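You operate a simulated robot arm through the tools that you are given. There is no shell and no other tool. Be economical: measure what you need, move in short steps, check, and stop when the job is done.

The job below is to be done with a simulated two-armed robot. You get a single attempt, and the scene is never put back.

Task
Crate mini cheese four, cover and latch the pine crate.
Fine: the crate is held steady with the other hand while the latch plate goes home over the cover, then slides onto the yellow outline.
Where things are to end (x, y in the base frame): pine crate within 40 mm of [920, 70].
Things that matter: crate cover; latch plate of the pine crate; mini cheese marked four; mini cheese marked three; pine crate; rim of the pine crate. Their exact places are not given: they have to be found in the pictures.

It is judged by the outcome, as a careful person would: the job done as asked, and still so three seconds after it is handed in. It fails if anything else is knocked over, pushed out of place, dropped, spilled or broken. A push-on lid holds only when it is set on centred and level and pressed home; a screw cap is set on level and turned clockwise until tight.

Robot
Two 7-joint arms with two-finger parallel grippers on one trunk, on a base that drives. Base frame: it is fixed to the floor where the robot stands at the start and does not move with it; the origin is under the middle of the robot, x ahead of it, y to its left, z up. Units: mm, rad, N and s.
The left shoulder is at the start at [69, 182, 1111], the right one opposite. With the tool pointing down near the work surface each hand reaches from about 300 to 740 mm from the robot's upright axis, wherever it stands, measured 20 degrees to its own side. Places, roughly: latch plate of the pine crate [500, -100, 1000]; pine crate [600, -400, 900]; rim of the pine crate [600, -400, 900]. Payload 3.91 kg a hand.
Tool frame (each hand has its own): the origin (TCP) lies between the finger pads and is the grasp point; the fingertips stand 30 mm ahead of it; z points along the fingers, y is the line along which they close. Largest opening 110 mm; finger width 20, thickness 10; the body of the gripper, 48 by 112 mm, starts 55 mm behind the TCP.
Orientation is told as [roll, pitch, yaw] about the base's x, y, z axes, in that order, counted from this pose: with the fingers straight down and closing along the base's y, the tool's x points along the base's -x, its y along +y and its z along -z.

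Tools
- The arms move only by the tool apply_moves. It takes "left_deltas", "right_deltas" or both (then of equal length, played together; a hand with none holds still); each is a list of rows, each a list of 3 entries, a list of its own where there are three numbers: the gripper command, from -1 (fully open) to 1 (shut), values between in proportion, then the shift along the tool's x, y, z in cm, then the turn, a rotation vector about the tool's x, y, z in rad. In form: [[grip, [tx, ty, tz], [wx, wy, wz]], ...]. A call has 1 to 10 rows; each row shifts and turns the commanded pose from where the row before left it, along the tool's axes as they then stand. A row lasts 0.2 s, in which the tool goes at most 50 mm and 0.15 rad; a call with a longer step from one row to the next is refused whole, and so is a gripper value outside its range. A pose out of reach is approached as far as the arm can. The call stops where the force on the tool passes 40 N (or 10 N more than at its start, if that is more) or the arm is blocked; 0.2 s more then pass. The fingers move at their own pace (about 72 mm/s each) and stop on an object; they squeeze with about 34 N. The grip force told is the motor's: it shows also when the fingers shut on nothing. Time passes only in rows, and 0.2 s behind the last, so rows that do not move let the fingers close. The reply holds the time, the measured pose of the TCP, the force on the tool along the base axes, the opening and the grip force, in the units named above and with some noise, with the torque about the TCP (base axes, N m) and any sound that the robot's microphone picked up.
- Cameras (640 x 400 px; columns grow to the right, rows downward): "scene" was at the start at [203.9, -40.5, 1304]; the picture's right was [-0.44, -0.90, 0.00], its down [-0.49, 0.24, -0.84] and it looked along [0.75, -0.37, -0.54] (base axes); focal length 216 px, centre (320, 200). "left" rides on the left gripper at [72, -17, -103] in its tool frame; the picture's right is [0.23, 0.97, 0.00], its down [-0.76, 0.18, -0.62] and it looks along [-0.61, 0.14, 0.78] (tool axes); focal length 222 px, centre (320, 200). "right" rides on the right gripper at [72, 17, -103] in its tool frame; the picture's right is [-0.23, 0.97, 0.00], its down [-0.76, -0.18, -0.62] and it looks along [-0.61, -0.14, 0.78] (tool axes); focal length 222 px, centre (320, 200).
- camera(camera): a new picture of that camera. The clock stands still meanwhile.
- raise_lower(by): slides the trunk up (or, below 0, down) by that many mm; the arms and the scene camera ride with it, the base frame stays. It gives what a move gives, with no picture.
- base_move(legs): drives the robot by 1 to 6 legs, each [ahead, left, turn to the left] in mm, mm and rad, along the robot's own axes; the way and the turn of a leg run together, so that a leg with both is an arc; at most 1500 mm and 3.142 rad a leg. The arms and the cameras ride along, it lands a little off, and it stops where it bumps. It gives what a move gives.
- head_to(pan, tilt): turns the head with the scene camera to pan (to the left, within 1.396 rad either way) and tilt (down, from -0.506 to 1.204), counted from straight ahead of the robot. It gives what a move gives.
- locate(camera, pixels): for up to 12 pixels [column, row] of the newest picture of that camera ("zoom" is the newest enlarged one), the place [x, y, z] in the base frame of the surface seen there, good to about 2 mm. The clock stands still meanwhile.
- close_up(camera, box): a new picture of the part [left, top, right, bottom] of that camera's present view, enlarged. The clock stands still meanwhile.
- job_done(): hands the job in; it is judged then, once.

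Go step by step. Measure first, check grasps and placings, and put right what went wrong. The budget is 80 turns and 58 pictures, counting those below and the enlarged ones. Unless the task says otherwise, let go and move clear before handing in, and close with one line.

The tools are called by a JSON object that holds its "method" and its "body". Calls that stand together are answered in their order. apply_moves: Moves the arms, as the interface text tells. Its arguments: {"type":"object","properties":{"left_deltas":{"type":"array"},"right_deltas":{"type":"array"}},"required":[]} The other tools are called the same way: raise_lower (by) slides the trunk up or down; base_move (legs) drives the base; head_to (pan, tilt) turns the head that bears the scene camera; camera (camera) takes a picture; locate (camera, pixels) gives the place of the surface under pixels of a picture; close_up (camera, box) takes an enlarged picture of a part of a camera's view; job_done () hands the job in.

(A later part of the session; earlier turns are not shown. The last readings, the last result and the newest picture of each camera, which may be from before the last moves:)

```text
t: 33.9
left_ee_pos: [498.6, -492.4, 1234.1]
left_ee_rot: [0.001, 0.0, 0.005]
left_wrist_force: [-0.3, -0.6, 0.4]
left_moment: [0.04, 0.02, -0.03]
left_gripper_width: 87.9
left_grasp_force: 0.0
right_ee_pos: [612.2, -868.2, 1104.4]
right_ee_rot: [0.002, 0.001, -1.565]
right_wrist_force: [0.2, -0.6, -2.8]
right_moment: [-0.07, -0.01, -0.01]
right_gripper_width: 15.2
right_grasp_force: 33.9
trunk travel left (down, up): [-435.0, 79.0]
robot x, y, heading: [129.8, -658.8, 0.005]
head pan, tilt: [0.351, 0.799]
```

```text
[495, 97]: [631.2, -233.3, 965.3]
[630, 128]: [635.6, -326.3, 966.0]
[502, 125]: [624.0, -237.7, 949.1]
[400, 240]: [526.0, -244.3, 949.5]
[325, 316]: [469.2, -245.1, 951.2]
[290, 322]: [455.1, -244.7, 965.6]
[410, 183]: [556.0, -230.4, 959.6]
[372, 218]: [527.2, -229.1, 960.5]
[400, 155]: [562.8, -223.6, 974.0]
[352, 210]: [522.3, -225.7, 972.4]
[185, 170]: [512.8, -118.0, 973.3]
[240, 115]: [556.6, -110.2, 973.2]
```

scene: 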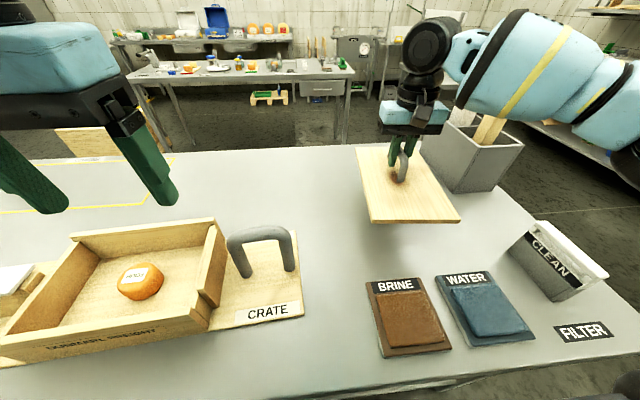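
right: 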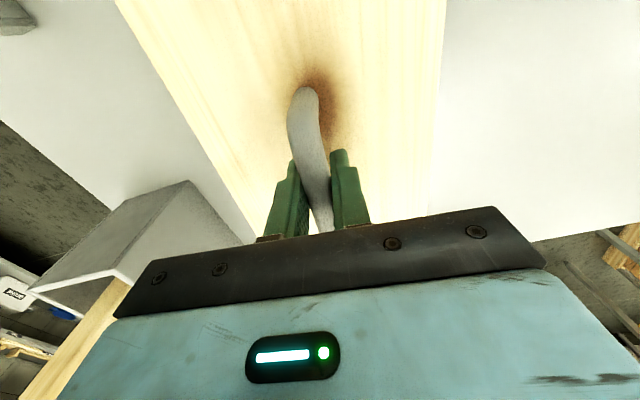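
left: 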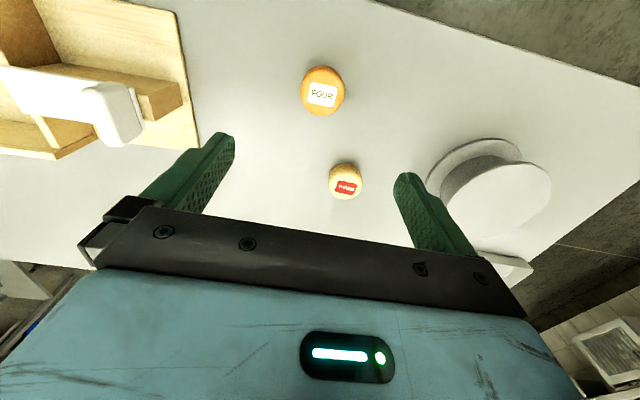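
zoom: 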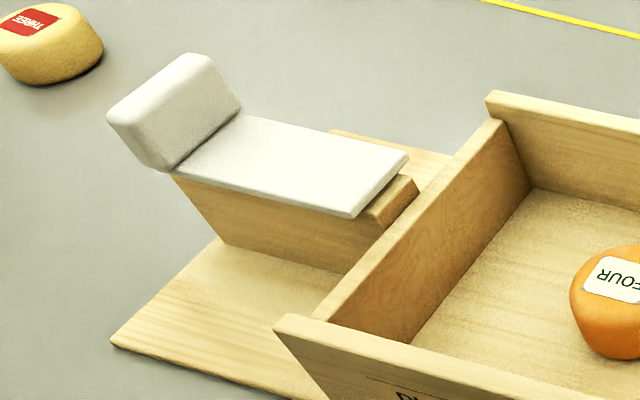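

The crate is yawed about +0.088 rad; its opening centre is near [554.4,-363.2], so the grip target is [556.7,-389.1] at yaw -1.483. Driving left to hover the cover above it.

{"method": "base_move", "body": {"legs": [[-50, 470, 0]]}}

{"method": "head_to", "body": {"pan": -0.5, "tilt": 0.85}}

{"method": "camera", "body": {"camera": "scene"}}

```text
t: 38.5
left_ee_pos: [449.1, -26.7, 1234.7]
left_ee_rot: [-0.001, 0.0, 0.004]
left_wrist_force: [-0.1, 0.7, -0.5]
left_moment: [0.01, 0.0, 0.01]
left_gripper_width: 88.1
left_grasp_force: 0.1
right_ee_pos: [561.0, -402.1, 1104.0]
right_ee_rot: [0.002, -0.001, -1.57]
right_wrist_force: [1.0, -1.3, -2.1]
right_moment: [-0.06, 0.01, -0.02]
right_gripper_width: 15.2
right_grasp_force: 33.9
trunk travel left (down, up): [-435.0, 79.0]
robot x, y, heading: [80.4, -193.5, 0.001]
head pan, tilt: [0.351, 0.799]
```

```text
t: 39.7
left_ee_pos: [448.1, -25.8, 1233.9]
left_ee_rot: [-0.002, 0.001, 0.003]
left_wrist_force: [0.6, -0.1, 0.1]
left_moment: [0.0, 0.02, 0.01]
left_gripper_width: 88.2
left_grasp_force: 0.0
right_ee_pos: [561.5, -401.8, 1104.9]
right_ee_rot: [0.003, -0.001, -1.568]
right_wrist_force: [-1.2, 1.2, -3.0]
right_moment: [-0.06, -0.02, 0.01]
right_gripper_width: 15.1
right_grasp_force: 33.6
trunk travel left (down, up): [-435.0, 79.0]
robot x, y, heading: [75.5, -193.3, -0.0]
head pan, tilt: [-0.499, 0.85]
```

```text
31 pictures are left
```

scene: 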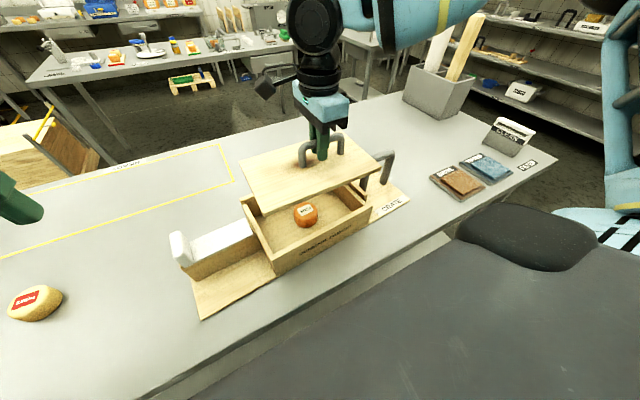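

{"method": "apply_moves", "body": {"right_deltas": [[1, [1.29, -0.46, 0], [0, 0, -0.085]], [1, [0, 0, 3], [0, 0, 0]], [1, [0, 0, 3], [0, 0, 0]], [1, [0, 0, 0], [0, 0, 0]]]}}

{"method": "close_up", "body": {"camera": "scene", "box": [210, 120, 430, 280]}}

```text
t: 40.7
left_ee_pos: [447.4, -25.3, 1234.6]
left_ee_rot: [0.001, -0.001, 0.003]
left_wrist_force: [-0.3, -0.6, -0.4]
left_moment: [-0.03, 0.02, 0.03]
left_gripper_width: 87.8
left_grasp_force: 0.0
right_ee_pos: [554.9, -388.3, 1045.7]
right_ee_rot: [0.002, 0.0, -1.485]
right_wrist_force: [0.5, 0.5, -2.5]
right_moment: [-0.05, 0.03, 0.02]
right_gripper_width: 15.4
right_grasp_force: 34.0
trunk travel left (down, up): [-435.0, 79.0]
robot x, y, heading: [81.5, -194.5, 0.003]
head pan, tilt: [-0.499, 0.85]
```

```text
2.50 times, centred on (320, 200) of scene
```

zoom: 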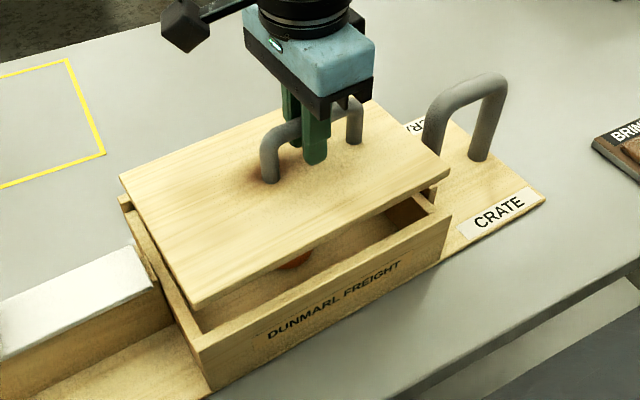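

{"method": "locate", "body": {"camera": "zoom", "pixels": [[124, 178], [194, 301], [446, 169], [371, 104], [158, 240], [320, 235], [203, 345], [320, 285], [440, 225], [132, 210], [425, 203], [180, 310]]}}

```text
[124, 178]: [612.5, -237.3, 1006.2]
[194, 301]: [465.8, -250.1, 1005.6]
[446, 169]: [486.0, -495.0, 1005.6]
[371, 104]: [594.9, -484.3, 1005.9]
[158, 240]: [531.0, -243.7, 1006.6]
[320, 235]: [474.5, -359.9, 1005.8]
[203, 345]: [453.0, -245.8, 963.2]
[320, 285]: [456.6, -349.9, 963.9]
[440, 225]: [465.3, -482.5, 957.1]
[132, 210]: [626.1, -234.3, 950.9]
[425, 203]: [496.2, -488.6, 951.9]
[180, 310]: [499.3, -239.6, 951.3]
```

{"method": "close_up", "body": {"camera": "scene", "box": [240, 170, 330, 260]}}

{"method": "close_up", "body": {"camera": "scene", "box": [320, 150, 410, 240]}}

```text
4.44 times, centred on (285, 215) of scene
```

zoom: 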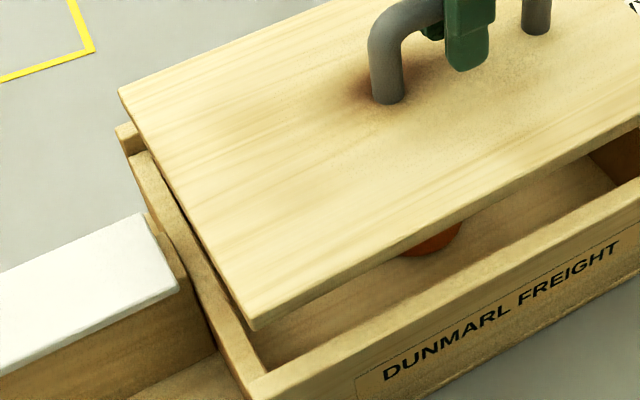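

```text
4.44 times, centred on (365, 195) of scene
```

zoom: 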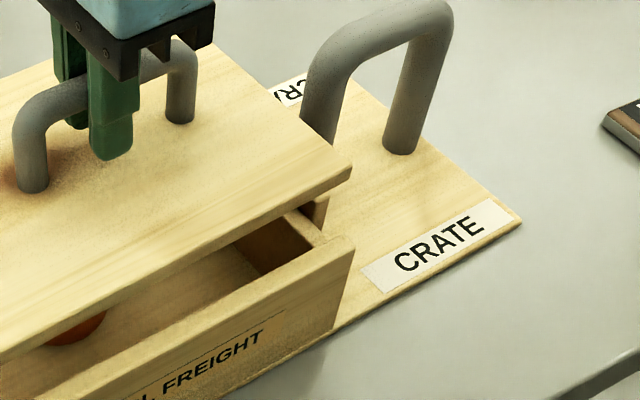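

{"method": "locate", "body": {"camera": "zoom", "pixels": [[330, 236], [348, 243], [200, 302], [200, 308], [200, 314], [346, 166], [340, 172], [100, 296], [320, 200], [326, 215], [303, 215], [318, 238]]}}

{"method": "close_up", "body": {"camera": "scene", "box": [240, 170, 330, 260]}}

{"method": "locate", "body": {"camera": "zoom", "pixels": [[250, 388], [262, 374], [400, 310], [404, 318], [255, 322], [400, 250], [120, 92], [118, 128], [135, 122], [150, 205], [178, 290], [185, 270]]}}

```text
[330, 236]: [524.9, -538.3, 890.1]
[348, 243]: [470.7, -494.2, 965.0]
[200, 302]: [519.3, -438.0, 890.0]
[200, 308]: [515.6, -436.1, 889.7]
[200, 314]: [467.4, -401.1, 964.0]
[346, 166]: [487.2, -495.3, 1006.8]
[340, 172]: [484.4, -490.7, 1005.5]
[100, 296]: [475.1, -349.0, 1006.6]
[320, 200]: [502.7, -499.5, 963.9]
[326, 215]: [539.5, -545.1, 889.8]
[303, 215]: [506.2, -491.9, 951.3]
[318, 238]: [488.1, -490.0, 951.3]
```

```text
4.44 times, centred on (285, 215) of scene
```

zoom: 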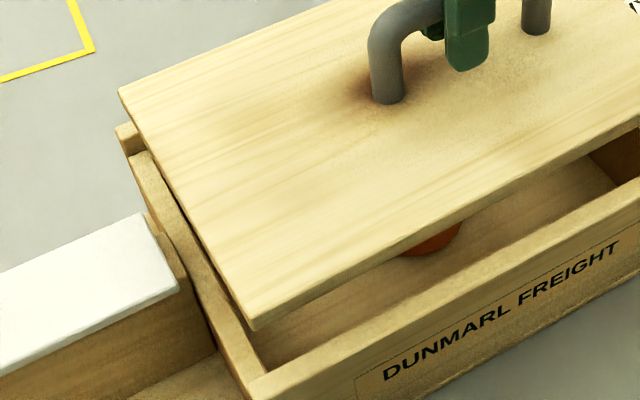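

```text
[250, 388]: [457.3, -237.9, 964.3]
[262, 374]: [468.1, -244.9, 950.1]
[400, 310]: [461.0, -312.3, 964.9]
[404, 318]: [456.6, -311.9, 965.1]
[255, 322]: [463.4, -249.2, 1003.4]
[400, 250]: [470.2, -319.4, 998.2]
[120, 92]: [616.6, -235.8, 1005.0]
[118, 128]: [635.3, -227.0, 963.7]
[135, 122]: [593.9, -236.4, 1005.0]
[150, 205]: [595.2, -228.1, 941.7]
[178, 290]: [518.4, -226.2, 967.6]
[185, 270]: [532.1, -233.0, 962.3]
```

Cover centre measures about 2 mm off in both axes relative to the opening; correct and lower gently onto the end ledges.

{"method": "apply_moves", "body": {"right_deltas": [[1, [0.23, 0.2, 1], [0, 0, 0]], [1, [0, 0, 1.2], [0, 0, 0]], [1, [0, 0, 0.8], [0, 0, 0]], [1, [0, 0, 0.4], [0, 0, 0]], [1, [0, 0, 0], [0, 0, 0]]]}}

{"method": "close_up", "body": {"camera": "scene", "box": [210, 120, 430, 280]}}

```text
t: 41.9
left_ee_pos: [446.8, -25.2, 1234.1]
left_ee_rot: [0.001, -0.004, 0.003]
left_wrist_force: [0.7, 0.4, 0.1]
left_moment: [0.01, 0.0, 0.02]
left_gripper_width: 88.0
left_grasp_force: 0.1
right_ee_pos: [557.1, -386.9, 1011.0]
right_ee_rot: [0.0, 0.0, -1.484]
right_wrist_force: [-3.5, 4.3, 7.2]
right_moment: [-0.82, -0.04, -0.13]
right_gripper_width: 15.1
right_grasp_force: 34.0
trunk travel left (down, up): [-435.0, 79.0]
robot x, y, heading: [76.8, -194.2, 0.002]
head pan, tilt: [-0.499, 0.85]
```

```text
2.50 times, centred on (320, 200) of scene
```

zoom: 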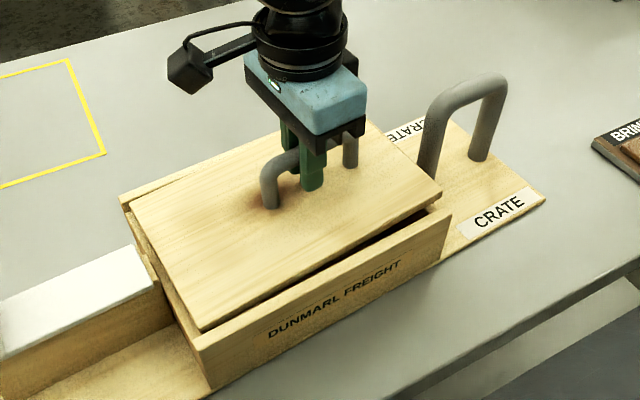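

{"method": "locate", "body": {"camera": "zoom", "pixels": [[132, 202], [203, 328], [440, 192], [369, 122], [120, 200], [300, 275], [445, 205], [415, 145], [425, 208], [165, 265], [155, 245], [250, 150]]}}

{"method": "close_up", "body": {"camera": "scene", "box": [340, 150, 400, 230]}}

{"method": "close_up", "body": {"camera": "scene", "box": [240, 180, 320, 260]}}

```text
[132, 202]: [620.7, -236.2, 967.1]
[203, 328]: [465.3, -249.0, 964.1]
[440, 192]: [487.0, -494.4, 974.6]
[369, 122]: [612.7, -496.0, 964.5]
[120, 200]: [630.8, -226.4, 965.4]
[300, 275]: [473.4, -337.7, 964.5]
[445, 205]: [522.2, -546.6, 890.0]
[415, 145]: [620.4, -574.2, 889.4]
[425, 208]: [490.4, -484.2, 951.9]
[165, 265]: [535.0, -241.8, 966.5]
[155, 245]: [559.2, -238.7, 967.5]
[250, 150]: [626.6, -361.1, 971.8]
```

```text
5.00 times, centred on (370, 190) of scene
```

zoom: 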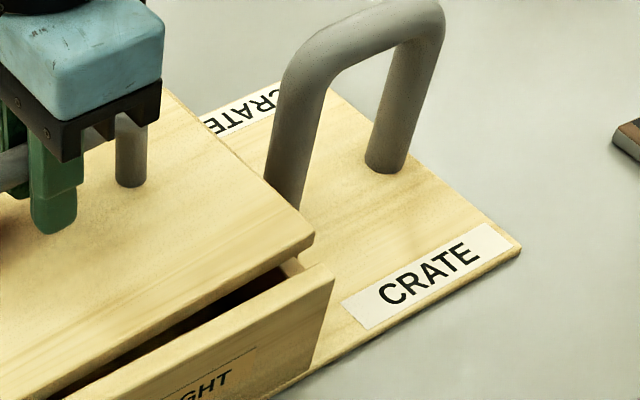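

```text
5.00 times, centred on (280, 220) of scene
```

zoom: 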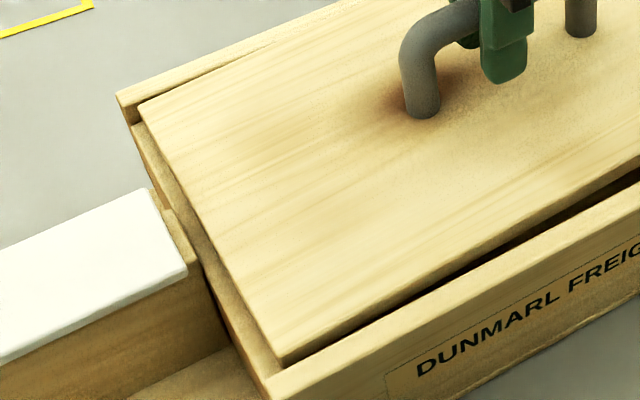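

The cover's right end has landed on the stop strip (contact moment at right). I'll lift a little, shift it about 5 mm toward the latch, and lower again.

{"method": "apply_moves", "body": {"right_deltas": [[1, [0, 0, -0.6], [0, 0, 0]], [1, [0.5, -0.1, 0], [0, 0, 0]], [1, [0, 0, 0.6], [0, 0, 0]], [1, [0, 0, 0.4], [0, 0, 0]], [1, [0, 0, 0.4], [0, 0, 0]], [1, [0, 0, 0], [0, 0, 0]]]}}

{"method": "close_up", "body": {"camera": "scene", "box": [210, 120, 430, 280]}}

```text
t: 43.3
left_ee_pos: [448.0, -26.1, 1235.6]
left_ee_rot: [0.0, -0.003, 0.004]
left_wrist_force: [1.2, -0.8, 0.0]
left_moment: [-0.01, 0.02, -0.01]
left_gripper_width: 88.2
left_grasp_force: 0.0
right_ee_pos: [555.2, -382.7, 1004.0]
right_ee_rot: [0.003, 0.0, -1.486]
right_wrist_force: [-3.0, -4.1, 8.3]
right_moment: [1.06, 0.1, -0.14]
right_gripper_width: 15.4
right_grasp_force: 33.6
trunk travel left (down, up): [-435.0, 79.0]
robot x, y, heading: [79.5, -197.9, -0.001]
head pan, tilt: [-0.499, 0.85]
```

```text
2.50 times, centred on (320, 200) of scene
```

zoom: 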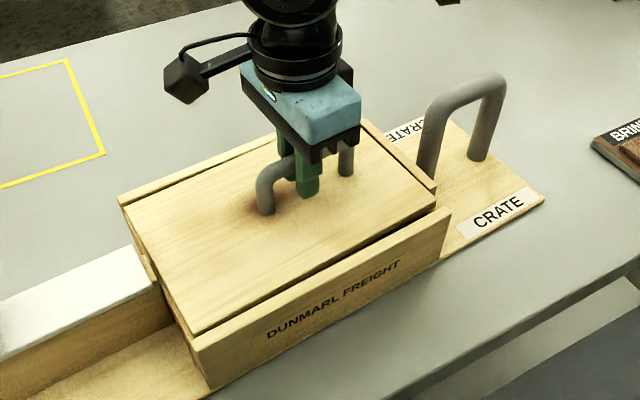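

It has dropped in; the cover lies nearly flush. Press a few mm more and check level.

{"method": "apply_moves", "body": {"right_deltas": [[1, [0, 0, 0.2], [0, 0, 0]], [1, [0, 0, 0.1], [0, 0, 0]], [1, [0, 0, 0], [0, 0, 0]]]}}

{"method": "close_up", "body": {"camera": "scene", "box": [240, 140, 400, 260]}}

{"method": "locate", "body": {"camera": "zoom", "pixels": [[60, 170], [160, 360], [150, 310], [420, 230], [500, 185], [390, 80], [400, 270], [150, 150], [500, 165], [540, 190], [350, 250], [80, 240]]}}

```text
t: 44.1
left_ee_pos: [445.8, -26.0, 1234.9]
left_ee_rot: [-0.002, -0.002, 0.003]
left_wrist_force: [0.1, 0.2, 0.3]
left_moment: [0.01, -0.01, -0.06]
left_gripper_width: 88.1
left_grasp_force: 0.1
right_ee_pos: [556.1, -381.6, 1000.4]
right_ee_rot: [0.007, -0.001, -1.483]
right_wrist_force: [1.7, -7.2, 22.9]
right_moment: [-0.09, 0.01, -0.15]
right_gripper_width: 15.4
right_grasp_force: 34.7
trunk travel left (down, up): [-435.0, 79.0]
robot x, y, heading: [79.6, -194.7, -0.001]
head pan, tilt: [-0.499, 0.85]
```

```text
3.33 times, centred on (320, 200) of scene
```

zoom: 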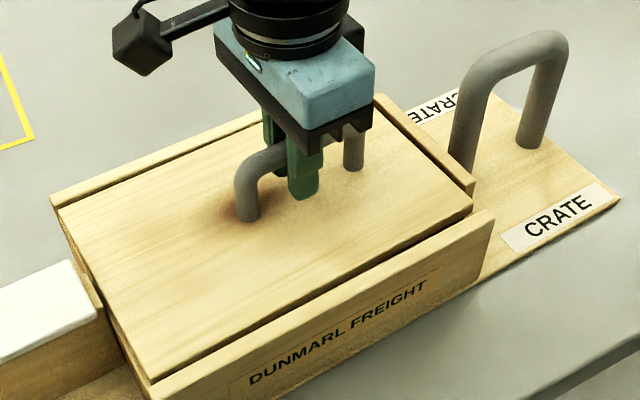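

```text
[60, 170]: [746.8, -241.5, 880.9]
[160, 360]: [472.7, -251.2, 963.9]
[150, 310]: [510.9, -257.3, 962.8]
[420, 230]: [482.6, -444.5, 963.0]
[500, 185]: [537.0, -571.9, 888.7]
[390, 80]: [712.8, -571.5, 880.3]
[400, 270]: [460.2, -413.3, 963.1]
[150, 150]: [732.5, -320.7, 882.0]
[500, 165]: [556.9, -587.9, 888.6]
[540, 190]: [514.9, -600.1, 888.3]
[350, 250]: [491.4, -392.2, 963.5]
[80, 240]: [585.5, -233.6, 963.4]
```

Cover is level: top 963 at both ends, flush with the walls at 964. Release and move the right hand to the crate's grab bar at about [559,-585].

{"method": "apply_moves", "body": {"right_deltas": [[0.2, [0, 0, -0.15], [0, 0, 0]], [0, [0, 0, 0], [0, 0, 0]], [0, [0, 0, 0], [0, 0, 0]], [0, [0, 0, -3], [0, 0, 0]], [0, [0, 0, -4], [0, 0, 0]], [0, [0, 0, -4.5], [0, 0, 0]], [0, [-4.5, 0, 0], [0, 0, 0]], [0, [-4.5, 0, 0], [0, 0, 0]], [0, [-4.5, 0, 0], [0, 0, 0]], [0, [-4.5, 0, 0], [0, 0, 0]]]}}

{"method": "camera", "body": {"camera": "scene"}}

{"method": "locate", "body": {"camera": "scene", "pixels": [[375, 163], [380, 160], [387, 155], [258, 200], [293, 246], [376, 197], [198, 245], [246, 222], [180, 238], [262, 192], [255, 230], [240, 230]]}}

```text
t: 46.3
left_ee_pos: [448.8, -27.2, 1235.0]
left_ee_rot: [0.0, -0.001, 0.003]
left_wrist_force: [-0.3, -0.9, 1.0]
left_moment: [0.01, -0.02, 0.02]
left_gripper_width: 87.9
left_grasp_force: 0.0
right_ee_pos: [571.9, -564.1, 1114.8]
right_ee_rot: [0.003, 0.0, -1.482]
right_wrist_force: [0.2, -0.3, 0.3]
right_moment: [-0.01, 0.01, 0.03]
right_gripper_width: 54.9
right_grasp_force: 0.0
trunk travel left (down, up): [-435.0, 79.0]
robot x, y, heading: [77.8, -198.0, 0.003]
head pan, tilt: [-0.499, 0.85]
```

```text
21 pictures are left
```

scene: 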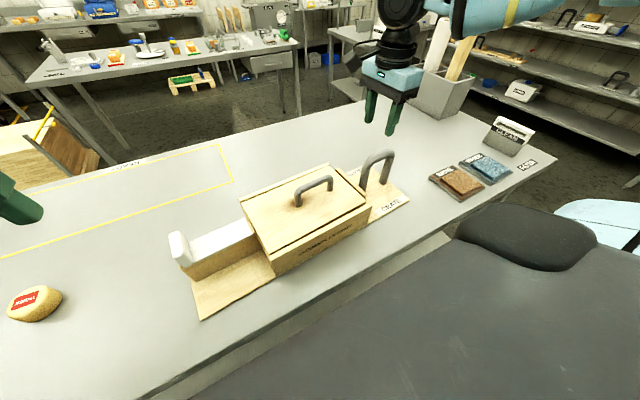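

```text
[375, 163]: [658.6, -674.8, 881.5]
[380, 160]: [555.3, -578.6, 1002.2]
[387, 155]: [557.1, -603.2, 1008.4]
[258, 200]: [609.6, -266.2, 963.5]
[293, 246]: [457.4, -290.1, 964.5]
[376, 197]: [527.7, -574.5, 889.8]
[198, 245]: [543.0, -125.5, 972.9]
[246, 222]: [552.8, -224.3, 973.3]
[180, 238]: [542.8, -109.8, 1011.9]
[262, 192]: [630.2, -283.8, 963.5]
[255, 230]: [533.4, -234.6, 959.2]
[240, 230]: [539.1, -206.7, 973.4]
```

Cover sits flush. Lower the right hand over the crate's grab bar and check from its own camera.

{"method": "apply_moves", "body": {"right_deltas": [[-0.4, [-1.0, 0, 2], [0, 0, 0]], [-0.4, [0, 0, 3], [0, 0, 0]], [-0.4, [0, 0, 1], [0, 0, 0]]]}}

{"method": "camera", "body": {"camera": "right"}}

```text
t: 47.1
left_ee_pos: [448.5, -25.4, 1234.7]
left_ee_rot: [-0.001, 0.0, 0.004]
left_wrist_force: [0.0, -0.6, -0.6]
left_moment: [-0.01, 0.0, 0.02]
left_gripper_width: 88.0
left_grasp_force: 0.0
right_ee_pos: [572.5, -573.2, 1056.6]
right_ee_rot: [0.002, 0.0, -1.483]
right_wrist_force: [-0.8, 0.3, 0.4]
right_moment: [-0.01, -0.02, -0.02]
right_gripper_width: 76.9
right_grasp_force: 0.0
trunk travel left (down, up): [-435.0, 79.0]
robot x, y, heading: [77.4, -197.6, 0.001]
head pan, tilt: [-0.499, 0.85]
```

```text
20 pictures are left
```

right: 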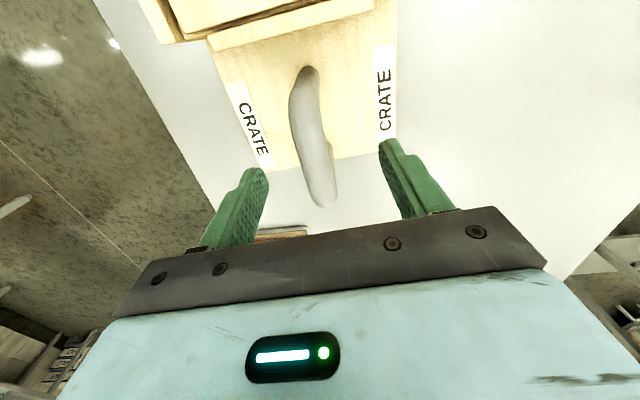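

{"method": "locate", "body": {"camera": "right", "pixels": [[303, 85], [300, 130], [318, 130], [308, 190], [334, 190], [310, 130], [320, 190], [258, 165], [335, 157]]}}

```text
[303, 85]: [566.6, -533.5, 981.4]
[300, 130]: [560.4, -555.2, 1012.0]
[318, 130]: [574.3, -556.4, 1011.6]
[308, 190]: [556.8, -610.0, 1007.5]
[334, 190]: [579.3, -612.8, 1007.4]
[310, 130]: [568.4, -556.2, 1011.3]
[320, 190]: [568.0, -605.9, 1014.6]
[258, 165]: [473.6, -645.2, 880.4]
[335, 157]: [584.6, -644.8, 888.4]
```

{"method": "apply_moves", "body": {"right_deltas": [[-0.4, [-0.66, -0.5, 2], [0, 0, 0]], [-0.4, [0, 0, 2.2], [0, 0, 0]], [-0.4, [0, 0, 1.4], [0, 0, 0]], [1, [0, 0, 0], [0, 0, 0]], [1, [0, 0, 0], [0, 0, 0]], [1, [0, 0, 0], [0, 0, 0]], [1, [0, 0, 0], [0, 0, 0]]]}}

```text
t: 48.7
left_ee_pos: [446.7, -25.4, 1235.1]
left_ee_rot: [0.0, 0.0, 0.004]
left_wrist_force: [-0.1, -0.5, -0.8]
left_moment: [-0.02, 0.02, 0.02]
left_gripper_width: 87.9
left_grasp_force: 0.1
right_ee_pos: [568.3, -579.6, 1002.1]
right_ee_rot: [0.0, 0.0, -1.486]
right_wrist_force: [-2.0, 0.7, -0.1]
right_moment: [-0.34, 0.05, -0.67]
right_gripper_width: 23.3
right_grasp_force: 33.8
trunk travel left (down, up): [-435.0, 79.0]
robot x, y, heading: [76.7, -194.2, 0.004]
head pan, tilt: [-0.499, 0.85]
```

Crate is held by the bar (23 mm, 34 N). Now the left hand goes above the latch knob at about [532,-102].

{"method": "apply_moves", "body": {"left_deltas": [[-0.4, [-2.8, -2.53, 0], [0, 0, 0]], [-0.4, [-2.8, -2.53, 0], [0, 0, 0]], [-0.4, [-2.8, -2.53, 0], [0, 0, 0]], [-0.4, [0, 0, 4], [0, 0, -0.088]], [-0.4, [0, 0, 4.5], [0, 0, 0]], [-0.4, [0, 0, 4.5], [0, 0, 0]], [-0.4, [0, 0, 4], [0, 0, 0]]]}}

{"method": "camera", "body": {"camera": "left"}}

```text
t: 50.3
left_ee_pos: [534.5, -103.8, 1063.6]
left_ee_rot: [-0.001, 0.0, 0.09]
left_wrist_force: [0.2, 0.4, -0.7]
left_moment: [0.0, 0.04, -0.01]
left_gripper_width: 77.1
left_grasp_force: 0.2
right_ee_pos: [568.0, -578.9, 1000.5]
right_ee_rot: [0.001, 0.001, -1.481]
right_wrist_force: [0.2, -1.4, 0.2]
right_moment: [0.04, -0.01, -0.77]
right_gripper_width: 23.9
right_grasp_force: 33.8
trunk travel left (down, up): [-435.0, 79.0]
robot x, y, heading: [81.0, -196.5, 0.005]
head pan, tilt: [-0.499, 0.85]
```

```text
19 pictures are left
```

left: 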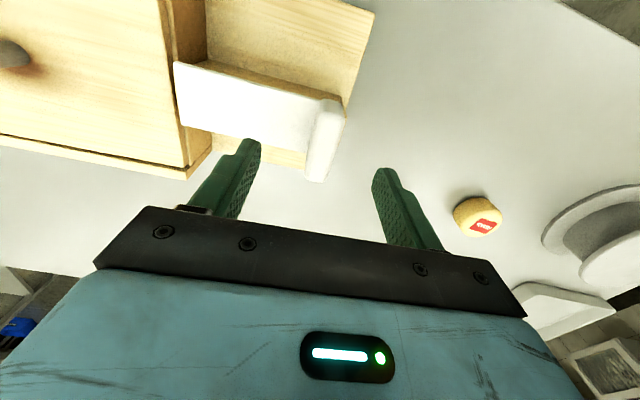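

Knob lies between the fingers; descend and grip.

{"method": "apply_moves", "body": {"left_deltas": [[-0.4, [0, 0, 2.5], [0, 0, 0]], [-0.4, [0, 0, 2], [0, 0, 0]], [-0.4, [0, 0, 0.9], [0, 0, 0]], [1, [0, 0, 0], [0, 0, 0]], [1, [0, 0, 0], [0, 0, 0]], [1, [0, 0, 0], [0, 0, 0]], [1, [0, 0, 0], [0, 0, 0]]]}}

{"method": "camera", "body": {"camera": "left"}}

```text
t: 51.9
left_ee_pos: [531.8, -102.7, 1009.2]
left_ee_rot: [0.0, -0.002, 0.089]
left_wrist_force: [0.8, 1.1, -1.0]
left_moment: [0.07, 0.04, -0.65]
left_gripper_width: 19.7
left_grasp_force: 33.9
right_ee_pos: [567.6, -578.9, 1001.2]
right_ee_rot: [0.002, 0.002, -1.484]
right_wrist_force: [2.1, -3.3, 0.1]
right_moment: [-0.24, 0.05, -0.66]
right_gripper_width: 23.7
right_grasp_force: 34.0
trunk travel left (down, up): [-435.0, 79.0]
robot x, y, heading: [81.1, -194.8, -0.001]
head pan, tilt: [-0.499, 0.85]
```

```text
18 pictures are left
```

left: 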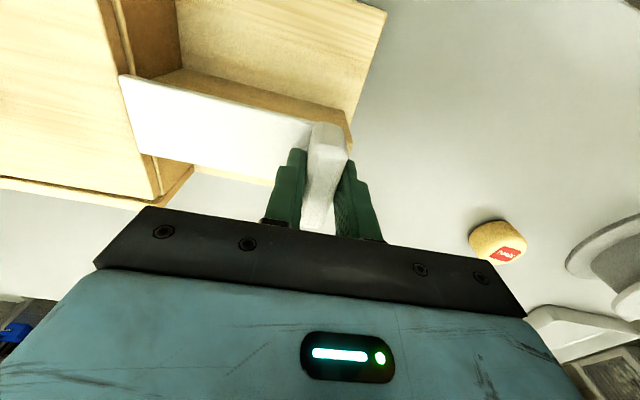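

Knob gripped. Slide the latch toward the cover in small steps, right hand holding.

{"method": "apply_moves", "body": {"left_deltas": [[1, [0, -0.6, 0], [0, 0, 0]], [1, [0, -0.7, 0], [0, 0, 0]], [1, [0, -0.7, 0], [0, 0, 0]], [1, [0, 0, 0], [0, 0, 0]]], "right_deltas": [[1, [0, 0, 0], [0, 0, 0]], [1, [0, 0, 0], [0, 0, 0]], [1, [0, 0, 0], [0, 0, 0]], [1, [0, 0, 0], [0, 0, 0]]]}}

```text
t: 52.9
left_ee_pos: [534.1, -123.0, 1010.6]
left_ee_rot: [-0.002, 0.002, 0.089]
left_wrist_force: [-2.7, 1.6, 0.0]
left_moment: [0.22, 0.32, -0.64]
left_gripper_width: 19.8
left_grasp_force: 34.0
right_ee_pos: [567.9, -578.4, 1001.3]
right_ee_rot: [0.002, 0.0, -1.482]
right_wrist_force: [3.1, -4.1, 2.0]
right_moment: [-0.37, 0.04, -0.79]
right_gripper_width: 23.4
right_grasp_force: 34.2
trunk travel left (down, up): [-435.0, 79.0]
robot x, y, heading: [75.6, -192.2, 0.001]
head pan, tilt: [-0.499, 0.85]
```

It slides freely. Continue.

{"method": "apply_moves", "body": {"left_deltas": [[1, [0, -0.7, 0], [0, 0, 0]], [1, [0, -0.7, 0], [0, 0, 0]], [1, [0, -0.6, 0], [0, 0, 0]], [1, [0, 0, 0], [0, 0, 0]]]}}

{"method": "camera", "body": {"camera": "left"}}

```text
t: 53.9
left_ee_pos: [535.9, -141.6, 1011.1]
left_ee_rot: [-0.002, -0.001, 0.088]
left_wrist_force: [-3.8, 0.5, -0.5]
left_moment: [0.21, 0.62, -0.63]
left_gripper_width: 19.8
left_grasp_force: 34.2
right_ee_pos: [569.0, -578.7, 1000.1]
right_ee_rot: [0.002, 0.001, -1.485]
right_wrist_force: [4.5, -4.0, 3.0]
right_moment: [-0.69, 0.09, -0.76]
right_gripper_width: 23.9
right_grasp_force: 33.8
trunk travel left (down, up): [-435.0, 79.0]
robot x, y, heading: [79.4, -194.8, -0.001]
head pan, tilt: [-0.499, 0.85]
```

```text
17 pictures are left
```

left: 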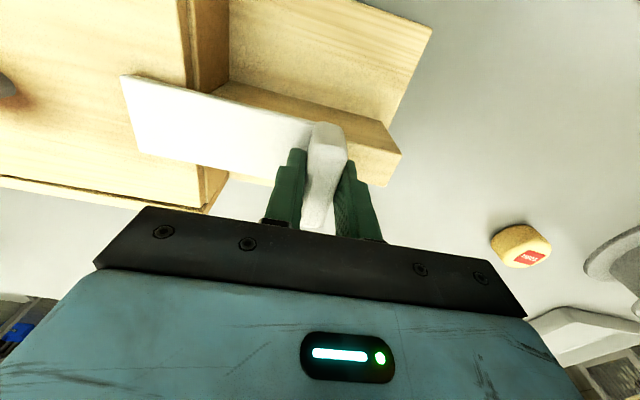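

{"method": "apply_moves", "body": {"left_deltas": [[1, [-0.1, -0.5, 0], [0, 0, 0]], [1, [0, -0.5, 0], [0, 0, 0]], [1, [0, -0.5, 0], [0, 0, 0]], [1, [0, -0.5, 0], [0, 0, 0]], [1, [0, 0, 0], [0, 0, 0]]]}}

```text
t: 55.1
left_ee_pos: [536.5, -162.6, 1010.0]
left_ee_rot: [-0.003, -0.001, 0.09]
left_wrist_force: [-2.8, 2.0, -1.2]
left_moment: [0.14, -0.08, -0.51]
left_gripper_width: 20.0
left_grasp_force: 33.6
right_ee_pos: [567.6, -579.2, 1001.1]
right_ee_rot: [-0.001, 0.0, -1.483]
right_wrist_force: [4.7, -3.8, 1.7]
right_moment: [-0.94, 0.03, -0.63]
right_gripper_width: 23.7
right_grasp_force: 34.1
trunk travel left (down, up): [-435.0, 79.0]
robot x, y, heading: [76.7, -191.3, 0.003]
head pan, tilt: [-0.499, 0.85]
```

{"method": "close_up", "body": {"camera": "scene", "box": [170, 140, 370, 300]}}

{"method": "locate", "body": {"camera": "zoom", "pixels": [[335, 218], [300, 195], [320, 205], [345, 245], [240, 290], [400, 175]]}}

```text
2.50 times, centred on (270, 220) of scene
```

zoom: 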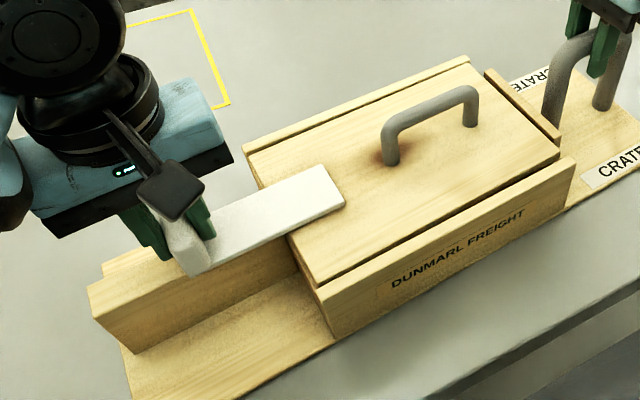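

```text
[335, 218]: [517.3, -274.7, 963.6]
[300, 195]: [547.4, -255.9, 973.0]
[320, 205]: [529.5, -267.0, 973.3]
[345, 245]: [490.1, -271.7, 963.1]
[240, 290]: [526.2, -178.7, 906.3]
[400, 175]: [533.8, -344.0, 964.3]
```

{"method": "apply_moves", "body": {"left_deltas": [[1, [0, -0.5, 0], [0, 0, 0]], [1, [0, -0.5, 0], [0, 0, 0]], [1, [0, -0.5, 0], [0, 0, 0]], [1, [0, -0.5, 0], [0, 0, 0]], [1, [0, 0, 0], [0, 0, 0]]]}}

```text
t: 56.3
left_ee_pos: [542.0, -178.1, 1009.8]
left_ee_rot: [0.006, -0.001, 0.094]
left_wrist_force: [-5.2, 36.4, 0.2]
left_moment: [-0.17, -0.61, -0.49]
left_gripper_width: 20.6
left_grasp_force: 34.1
right_ee_pos: [566.4, -579.8, 1001.6]
right_ee_rot: [0.001, -0.006, -1.486]
right_wrist_force: [4.5, -31.4, 1.3]
right_moment: [-0.06, 0.03, -0.68]
right_gripper_width: 24.4
right_grasp_force: 34.1
trunk travel left (down, up): [-435.0, 79.0]
robot x, y, heading: [77.4, -196.3, -0.001]
head pan, tilt: [-0.499, 0.85]
```

The latch hit its stop (36 N, crate held firmly by the right hand), so it is home. I'll ease off, release the knob and rise, then let go with the right hand too and look.

{"method": "apply_moves", "body": {"left_deltas": [[1, [0.3, 0.3, 0], [0, 0, 0]], [0.3, [0, 0, 0], [0, 0, 0]], [0.1, [0, 0, 0], [0, 0, 0]], [0.1, [0, 0, 0], [0, 0, 0]], [0.1, [0, 0, -3], [0, 0, 0]], [0.1, [0, 0, -4], [0, 0, 0]], [0.1, [0, 0, -4], [0, 0, 0]]]}}

{"method": "apply_moves", "body": {"right_deltas": [[0.3, [0, 0, 0], [0, 0, 0]], [-0.3, [0, 0, 0], [0, 0, 0]], [-0.4, [0, 0, 0], [0, 0, 0]], [-0.4, [0, 0, -3], [0, 0, 0]], [-0.4, [0, 0, -4], [0, 0, 0]], [-0.4, [0, 0, -4], [0, 0, 0]]]}}

{"method": "head_to", "body": {"pan": -0.3, "tilt": 1.0}}

{"method": "camera", "body": {"camera": "scene"}}

```text
t: 57.9
left_ee_pos: [538.8, -177.0, 1118.0]
left_ee_rot: [0.001, 0.0, 0.09]
left_wrist_force: [-0.7, 0.8, -0.4]
left_moment: [0.0, 0.01, 0.0]
left_gripper_width: 49.5
left_grasp_force: 0.0
right_ee_pos: [567.4, -579.7, 1001.5]
right_ee_rot: [0.001, 0.0, -1.483]
right_wrist_force: [0.5, 2.8, -0.9]
right_moment: [0.35, 0.02, -0.45]
right_gripper_width: 23.8
right_grasp_force: 34.0
trunk travel left (down, up): [-435.0, 79.0]
robot x, y, heading: [78.4, -198.7, -0.001]
head pan, tilt: [-0.499, 0.85]
```

```text
t: 59.3
left_ee_pos: [538.8, -178.2, 1118.4]
left_ee_rot: [-0.001, 0.001, 0.092]
left_wrist_force: [0.4, -0.1, -0.4]
left_moment: [0.04, -0.02, -0.03]
left_gripper_width: 49.6
left_grasp_force: 0.1
right_ee_pos: [566.4, -578.3, 1114.8]
right_ee_rot: [0.0, 0.0, -1.485]
right_wrist_force: [0.6, -0.1, -0.8]
right_moment: [0.04, -0.01, 0.01]
right_gripper_width: 76.9
right_grasp_force: 0.1
trunk travel left (down, up): [-435.0, 79.0]
robot x, y, heading: [76.1, -194.9, 0.003]
head pan, tilt: [-0.499, 0.85]
```

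```text
t: 60.0
left_ee_pos: [538.3, -177.0, 1118.1]
left_ee_rot: [-0.001, -0.001, 0.092]
left_wrist_force: [-0.2, -0.3, 0.1]
left_moment: [0.0, 0.0, 0.02]
left_gripper_width: 49.5
left_grasp_force: 0.0
right_ee_pos: [570.2, -579.4, 1112.5]
right_ee_rot: [0.0, 0.0, -1.482]
right_wrist_force: [-0.5, -0.5, -0.2]
right_moment: [0.02, -0.02, -0.01]
right_gripper_width: 76.9
right_grasp_force: 0.0
trunk travel left (down, up): [-435.0, 79.0]
robot x, y, heading: [79.3, -194.7, -0.003]
head pan, tilt: [-0.3, 1.0]
```

```text
15 pictures are left
```

scene: 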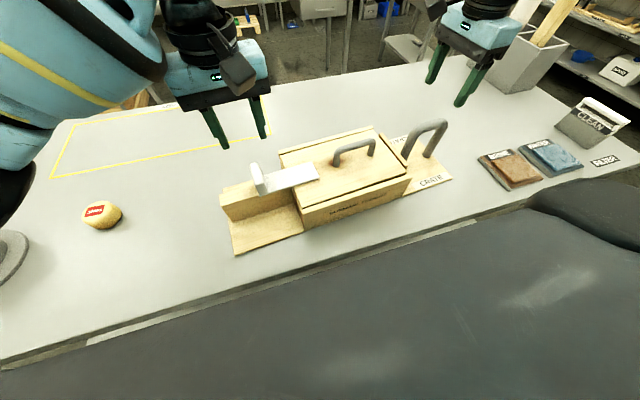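

{"method": "locate", "body": {"camera": "scene", "pixels": [[300, 330], [300, 285], [100, 350], [560, 195], [120, 328], [445, 230], [230, 60], [280, 178], [230, 254], [450, 178], [318, 178], [262, 192]]}}

```text
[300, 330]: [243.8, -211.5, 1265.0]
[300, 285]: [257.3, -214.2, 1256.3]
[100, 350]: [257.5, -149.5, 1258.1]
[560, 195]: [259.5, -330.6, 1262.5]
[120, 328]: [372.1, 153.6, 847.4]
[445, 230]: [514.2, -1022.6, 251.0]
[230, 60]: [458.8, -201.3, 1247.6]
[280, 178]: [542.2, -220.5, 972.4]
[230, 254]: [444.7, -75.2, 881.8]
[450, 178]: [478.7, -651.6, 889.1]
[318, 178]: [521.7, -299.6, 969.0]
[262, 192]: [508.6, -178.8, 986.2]
```

The crate must go forward first (cheese three at [613,186] is in the way of a straight left slide). I'll re-centre the robot on the crate and test how far forward it can drive with free hands.

{"method": "base_move", "body": {"legs": [[0, -165, 0], [70, 0, 0]]}}

{"method": "base_move", "body": {"legs": [[80, 0, 0]]}}

```text
t: 62.7
left_ee_pos: [607.3, -342.2, 1118.3]
left_ee_rot: [-0.001, 0.0, 0.093]
left_wrist_force: [-0.3, 0.1, -0.7]
left_moment: [0.0, 0.01, 0.01]
left_gripper_width: 49.6
left_grasp_force: 0.0
right_ee_pos: [637.4, -742.2, 1113.2]
right_ee_rot: [0.001, -0.001, -1.48]
right_wrist_force: [-0.1, 0.7, 0.3]
right_moment: [-0.01, 0.0, -0.01]
right_gripper_width: 76.9
right_grasp_force: 0.2
trunk travel left (down, up): [-435.0, 79.0]
robot x, y, heading: [145.3, -359.8, 0.005]
head pan, tilt: [-0.3, 1.0]
```

```text
t: 63.8
left_ee_pos: [687.2, -341.6, 1118.8]
left_ee_rot: [0.0, 0.0, 0.092]
left_wrist_force: [0.6, 0.0, 0.1]
left_moment: [-0.02, 0.04, -0.01]
left_gripper_width: 49.5
left_grasp_force: 0.1
right_ee_pos: [718.9, -742.2, 1113.6]
right_ee_rot: [0.002, -0.001, -1.48]
right_wrist_force: [-0.1, -0.7, -0.4]
right_moment: [0.0, 0.04, 0.0]
right_gripper_width: 77.1
right_grasp_force: 0.0
trunk travel left (down, up): [-435.0, 79.0]
robot x, y, heading: [224.1, -361.1, 0.003]
head pan, tilt: [-0.3, 1.0]
```

{"method": "base_move", "body": {"legs": [[60, 0, 0]]}}

```text
t: 64.8
left_ee_pos: [745.5, -341.2, 1119.4]
left_ee_rot: [0.001, -0.002, 0.093]
left_wrist_force: [0.5, -0.1, 0.6]
left_moment: [0.02, 0.03, 0.0]
left_gripper_width: 49.5
left_grasp_force: 0.1
right_ee_pos: [775.8, -741.6, 1112.8]
right_ee_rot: [0.001, -0.002, -1.48]
right_wrist_force: [-1.1, -0.7, 0.3]
right_moment: [-0.01, 0.0, 0.02]
right_gripper_width: 77.0
right_grasp_force: 0.1
trunk travel left (down, up): [-435.0, 79.0]
robot x, y, heading: [283.7, -360.6, 0.003]
head pan, tilt: [-0.3, 1.0]
```

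The base clears the table to at least x 284. I'll back to x≈-72, raise the trunk for reach, and rotate the left hand to grip the exposed rail block while the right re-grips the bar.

{"method": "raise_lower", "body": {"by": 40}}

{"method": "base_move", "body": {"legs": [[-356, 0, 0]]}}

{"method": "apply_moves", "body": {"left_deltas": [[-0.6, [0, 2, 0], [0, 0, -0.145]], [-0.6, [0, 2, 0], [0, 0, -0.145]], [-0.6, [0, 2, 0], [0, 0, -0.145]], [-0.6, [0, 2, 0], [0, 0, -0.145]], [-0.6, [0, 0, 0], [0, 0, -0.145]], [-0.6, [0, 0, 0], [0, 0, -0.145]], [-0.6, [0, 0, 0], [0, 0, -0.145]], [-0.6, [0, 0, 0], [0, 0, -0.145]], [-0.6, [0, 0, 0], [0, 0, -0.145]], [-0.6, [0, 0, 0], [0, 0, -0.145]]]}}

```text
t: 65.6
left_ee_pos: [745.4, -341.6, 1157.7]
left_ee_rot: [0.001, 0.001, 0.091]
left_wrist_force: [0.9, -0.6, -0.1]
left_moment: [0.0, 0.01, 0.0]
left_gripper_width: 49.7
left_grasp_force: 0.0
right_ee_pos: [776.3, -742.7, 1152.0]
right_ee_rot: [0.001, 0.001, -1.479]
right_wrist_force: [-0.5, 0.7, 0.2]
right_moment: [-0.04, 0.03, 0.03]
right_gripper_width: 77.2
right_grasp_force: 0.1
trunk travel left (down, up): [-475.0, 39.0]
robot x, y, heading: [285.5, -359.5, 0.008]
head pan, tilt: [-0.3, 1.0]
```

```text
t: 68.0
left_ee_pos: [382.0, -343.5, 1158.5]
left_ee_rot: [-0.001, 0.0, 0.087]
left_wrist_force: [-0.4, 0.4, 0.5]
left_moment: [0.01, -0.01, 0.0]
left_gripper_width: 49.3
left_grasp_force: 0.1
right_ee_pos: [409.7, -744.8, 1153.0]
right_ee_rot: [0.002, 0.001, -1.486]
right_wrist_force: [0.0, 0.7, -0.3]
right_moment: [0.01, -0.03, -0.01]
right_gripper_width: 77.0
right_grasp_force: 0.1
trunk travel left (down, up): [-475.0, 39.0]
robot x, y, heading: [-78.5, -361.5, 0.006]
head pan, tilt: [-0.3, 1.0]
```

```text
t: 70.2
left_ee_pos: [358.4, -268.1, 1157.8]
left_ee_rot: [0.0, 0.0, 1.541]
left_wrist_force: [-0.7, -0.5, 0.0]
left_moment: [-0.01, -0.01, -0.03]
left_gripper_width: 88.0
left_grasp_force: 0.0
right_ee_pos: [410.3, -744.8, 1153.5]
right_ee_rot: [0.002, 0.001, -1.484]
right_wrist_force: [-0.2, -1.2, -0.3]
right_moment: [0.01, 0.01, 0.02]
right_gripper_width: 77.1
right_grasp_force: 0.0
trunk travel left (down, up): [-475.0, 39.0]
robot x, y, heading: [-79.9, -363.1, -0.002]
head pan, tilt: [-0.3, 1.0]
```

{"method": "apply_moves", "body": {"left_deltas": [[-0.6, [0, 0, 3.5], [0, 0, -0.059]], [-0.6, [0, 0, 3.5], [0, 0, -0.059]], [-0.6, [-2.25, -3.1, 0], [0, 0, 0]], [-0.6, [-2.25, -3.1, 0], [0, 0, 0]], [-0.6, [-2.25, -3.1, 0], [0, 0, 0]], [-0.6, [-2.25, -3.1, 0], [0, 0, 0]], [-0.6, [-2.25, -3.1, 0], [0, 0, 0]], [-0.6, [-2.25, -3.1, 0], [0, 0, 0]], [-0.6, [0, 0, 0], [0, 0, 0]]], "right_deltas": [[-0.4, [0, 0, 3.5], [0, 0, 0]], [-0.4, [0, 0, 3.5], [0, 0, 0]], [-0.4, [2.51, 2.86, 0], [0, 0, 0]], [-0.4, [2.51, 2.86, 0], [0, 0, 0]], [-0.4, [2.51, 2.86, 0], [0, 0, 0]], [-0.4, [2.51, 2.86, 0], [0, 0, 0]], [-0.4, [2.51, 2.86, 0], [0, 0, 0]], [-0.4, [2.51, 2.86, 0], [0, 0, 0]], [-0.4, [0, 0, 0], [0, 0, 0]]]}}

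{"method": "camera", "body": {"camera": "left"}}

{"method": "camera", "body": {"camera": "right"}}

```text
t: 72.2
left_ee_pos: [532.4, -119.0, 1090.1]
left_ee_rot: [0.0, 0.0, 1.657]
left_wrist_force: [1.0, -0.2, -0.3]
left_moment: [-0.03, 0.02, 0.0]
left_gripper_width: 87.9
left_grasp_force: 0.0
right_ee_pos: [512.9, -614.5, 1079.7]
right_ee_rot: [0.003, 0.0, -1.488]
right_wrist_force: [-0.2, -0.7, -0.4]
right_moment: [-0.02, 0.01, 0.02]
right_gripper_width: 77.1
right_grasp_force: 0.0
right hand out of reach, approached as far as the arm can: row 7, 8
trunk travel left (down, up): [-475.0, 39.0]
robot x, y, heading: [-78.9, -357.4, -0.001]
head pan, tilt: [-0.3, 1.0]
```

```text
14 pictures are left
```

left: 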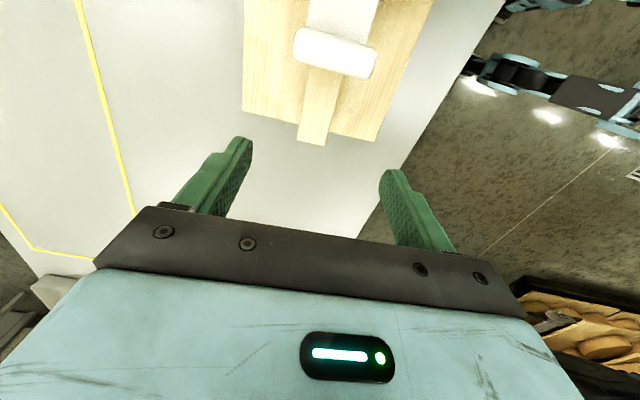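

```text
13 pictures are left
```

right: 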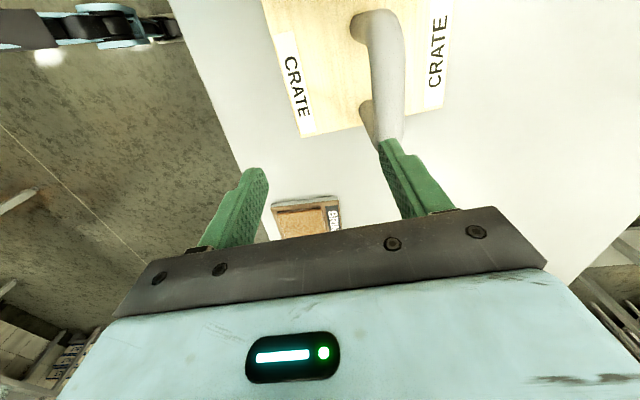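

{"method": "locate", "body": {"camera": "left", "pixels": [[312, 140], [312, 110], [303, 85], [333, 88], [335, 55], [318, 85], [299, 130], [325, 138]]}}

{"method": "locate", "body": {"camera": "right", "pixels": [[372, 60], [400, 60], [388, 125], [386, 30]]}}

{"method": "base_move", "body": {"legs": [[50, 20, 0]]}}

```text
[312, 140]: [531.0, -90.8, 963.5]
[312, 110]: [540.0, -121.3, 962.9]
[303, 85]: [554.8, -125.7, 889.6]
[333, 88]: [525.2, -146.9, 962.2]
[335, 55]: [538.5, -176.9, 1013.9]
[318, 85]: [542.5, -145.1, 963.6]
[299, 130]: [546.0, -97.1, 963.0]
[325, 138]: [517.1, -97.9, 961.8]
```

```text
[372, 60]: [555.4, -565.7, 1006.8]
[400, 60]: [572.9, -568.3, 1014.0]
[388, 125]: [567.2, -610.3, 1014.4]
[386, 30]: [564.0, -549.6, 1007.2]
```

```text
t: 73.1
left_ee_pos: [582.0, -99.0, 1089.9]
left_ee_rot: [-0.002, 0.0, 1.655]
left_wrist_force: [0.1, 0.0, -0.6]
left_moment: [0.02, 0.0, 0.02]
left_gripper_width: 88.0
left_grasp_force: 0.1
right_ee_pos: [562.5, -593.5, 1080.5]
right_ee_rot: [0.004, -0.001, -1.489]
right_wrist_force: [-0.3, 0.4, 0.1]
right_moment: [0.01, -0.01, 0.0]
right_gripper_width: 77.1
right_grasp_force: 0.0
trunk travel left (down, up): [-475.0, 39.0]
robot x, y, heading: [-28.3, -341.1, -0.003]
head pan, tilt: [-0.3, 1.0]
```

Lower both hands: left onto the block at [533.5,-122], right onto the bar.

{"method": "apply_moves", "body": {"left_deltas": [[-0.5, [0.94, 2.51, 0], [0, 0, 0]], [-0.5, [0.94, 2.51, 0], [0, 0, 0]], [-0.5, [0, 0, 3.5], [0, 0, 0]], [-0.5, [0, 0, 3.5], [0, 0, 0]], [-0.5, [0, 0, 3.5], [0, 0, 0]], [-0.5, [0, 0, 2.5], [0, 0, 0]], [-0.5, [0, 0, 1.0], [0, 0, 0]]], "right_deltas": [[-0.4, [1.11, 0.5, 0], [0, 0, 0]], [-0.4, [0, 0, 0], [0, 0, 0]], [-0.4, [0, 0, 2], [0, 0, 0]], [-0.4, [0, 0, 2], [0, 0, 0]], [-0.4, [0, 0, 2], [0, 0, 0]], [-0.4, [0, 0, 1.5], [0, 0, 0]], [-0.4, [0, 0, 0.4], [0, 0, 0]]]}}

{"method": "camera", "body": {"camera": "left"}}

```text
t: 74.7
left_ee_pos: [533.6, -122.5, 950.5]
left_ee_rot: [-0.001, 0.001, 1.655]
left_wrist_force: [-0.2, 0.8, 0.3]
left_moment: [-0.01, -0.01, 0.03]
left_gripper_width: 82.7
left_grasp_force: 0.1
right_ee_pos: [555.9, -589.2, 1002.6]
right_ee_rot: [0.002, 0.002, -1.487]
right_wrist_force: [0.2, 0.3, -0.7]
right_moment: [-0.03, 0.01, -0.02]
right_gripper_width: 76.8
right_grasp_force: 0.2
right hand out of reach, approached as far as the arm can: row 1, 5
trunk travel left (down, up): [-475.0, 39.0]
robot x, y, heading: [-29.7, -339.7, -0.0]
head pan, tilt: [-0.3, 1.0]
```

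```text
12 pictures are left
```

left: 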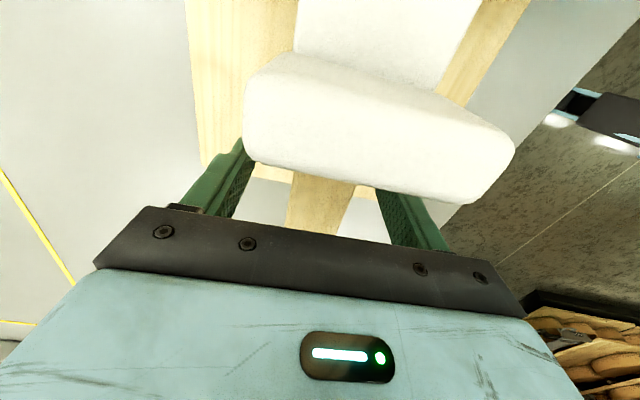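

{"method": "base_move", "body": {"legs": [[22, 7, 0]]}}

```text
t: 75.5
left_ee_pos: [554.7, -117.3, 949.5]
left_ee_rot: [-0.002, 0.001, 1.657]
left_wrist_force: [0.9, 0.0, 0.3]
left_moment: [-0.01, -0.01, -0.02]
left_gripper_width: 82.7
left_grasp_force: 0.0
right_ee_pos: [576.7, -584.2, 1004.1]
right_ee_rot: [0.005, 0.0, -1.488]
right_wrist_force: [-0.3, -0.1, 0.0]
right_moment: [-0.01, 0.01, 0.0]
right_gripper_width: 76.9
right_grasp_force: 0.1
trunk travel left (down, up): [-475.0, 39.0]
robot x, y, heading: [-7.6, -328.9, -0.0]
head pan, tilt: [-0.3, 1.0]
```

{"method": "apply_moves", "body": {"left_deltas": [[-0.5, [0.2, 2.1, 0], [0, 0, 0]], [-0.5, [0, 0, 0], [0, 0, 0]], [1, [0, 0, 0], [0, 0, 0]], [1, [0, 0, 0], [0, 0, 0]], [1, [0, 0, 0], [0, 0, 0]], [1, [0, 0, 0], [0, 0, 0]], [1, [0, 0, 0], [0, 0, 0]]], "right_deltas": [[-0.4, [0, -1.0, 0.2], [0, 0, 0]], [-0.4, [0, 0, 0], [0, 0, 0]], [1, [0, 0, 0], [0, 0, 0]], [1, [0, 0, 0], [0, 0, 0]], [1, [0, 0, 0], [0, 0, 0]], [1, [0, 0, 0], [0, 0, 0]], [1, [0, 0, 0], [0, 0, 0]]]}}

```text
t: 77.1
left_ee_pos: [536.1, -119.2, 951.9]
left_ee_rot: [-0.001, -0.001, 1.654]
left_wrist_force: [-1.2, 1.2, 1.1]
left_moment: [0.03, 0.15, -0.67]
left_gripper_width: 32.0
left_grasp_force: 33.9
right_ee_pos: [566.0, -585.1, 1000.5]
right_ee_rot: [0.004, -0.001, -1.489]
right_wrist_force: [1.0, -1.2, 0.6]
right_moment: [0.16, 0.02, -0.79]
right_gripper_width: 23.5
right_grasp_force: 33.6
trunk travel left (down, up): [-475.0, 39.0]
robot x, y, heading: [-3.8, -333.5, -0.004]
head pan, tilt: [-0.3, 1.0]
```

Both grips hold (32 mm block, 23.5 mm bar). Slide forward a little by driving and check forces.

{"method": "base_move", "body": {"legs": [[40, 0, 0]]}}

```text
t: 78.0
left_ee_pos: [575.2, -119.5, 952.0]
left_ee_rot: [-0.002, 0.0, 1.656]
left_wrist_force: [-8.6, 0.9, 4.2]
left_moment: [0.07, -0.32, -0.72]
left_gripper_width: 32.3
left_grasp_force: 33.9
right_ee_pos: [603.8, -586.6, 1001.0]
right_ee_rot: [0.002, 0.0, -1.488]
right_wrist_force: [4.2, -3.9, 0.4]
right_moment: [0.74, 0.14, -0.69]
right_gripper_width: 23.7
right_grasp_force: 34.5
trunk travel left (down, up): [-475.0, 39.0]
robot x, y, heading: [31.0, -336.4, -0.0]
head pan, tilt: [-0.3, 1.0]
```

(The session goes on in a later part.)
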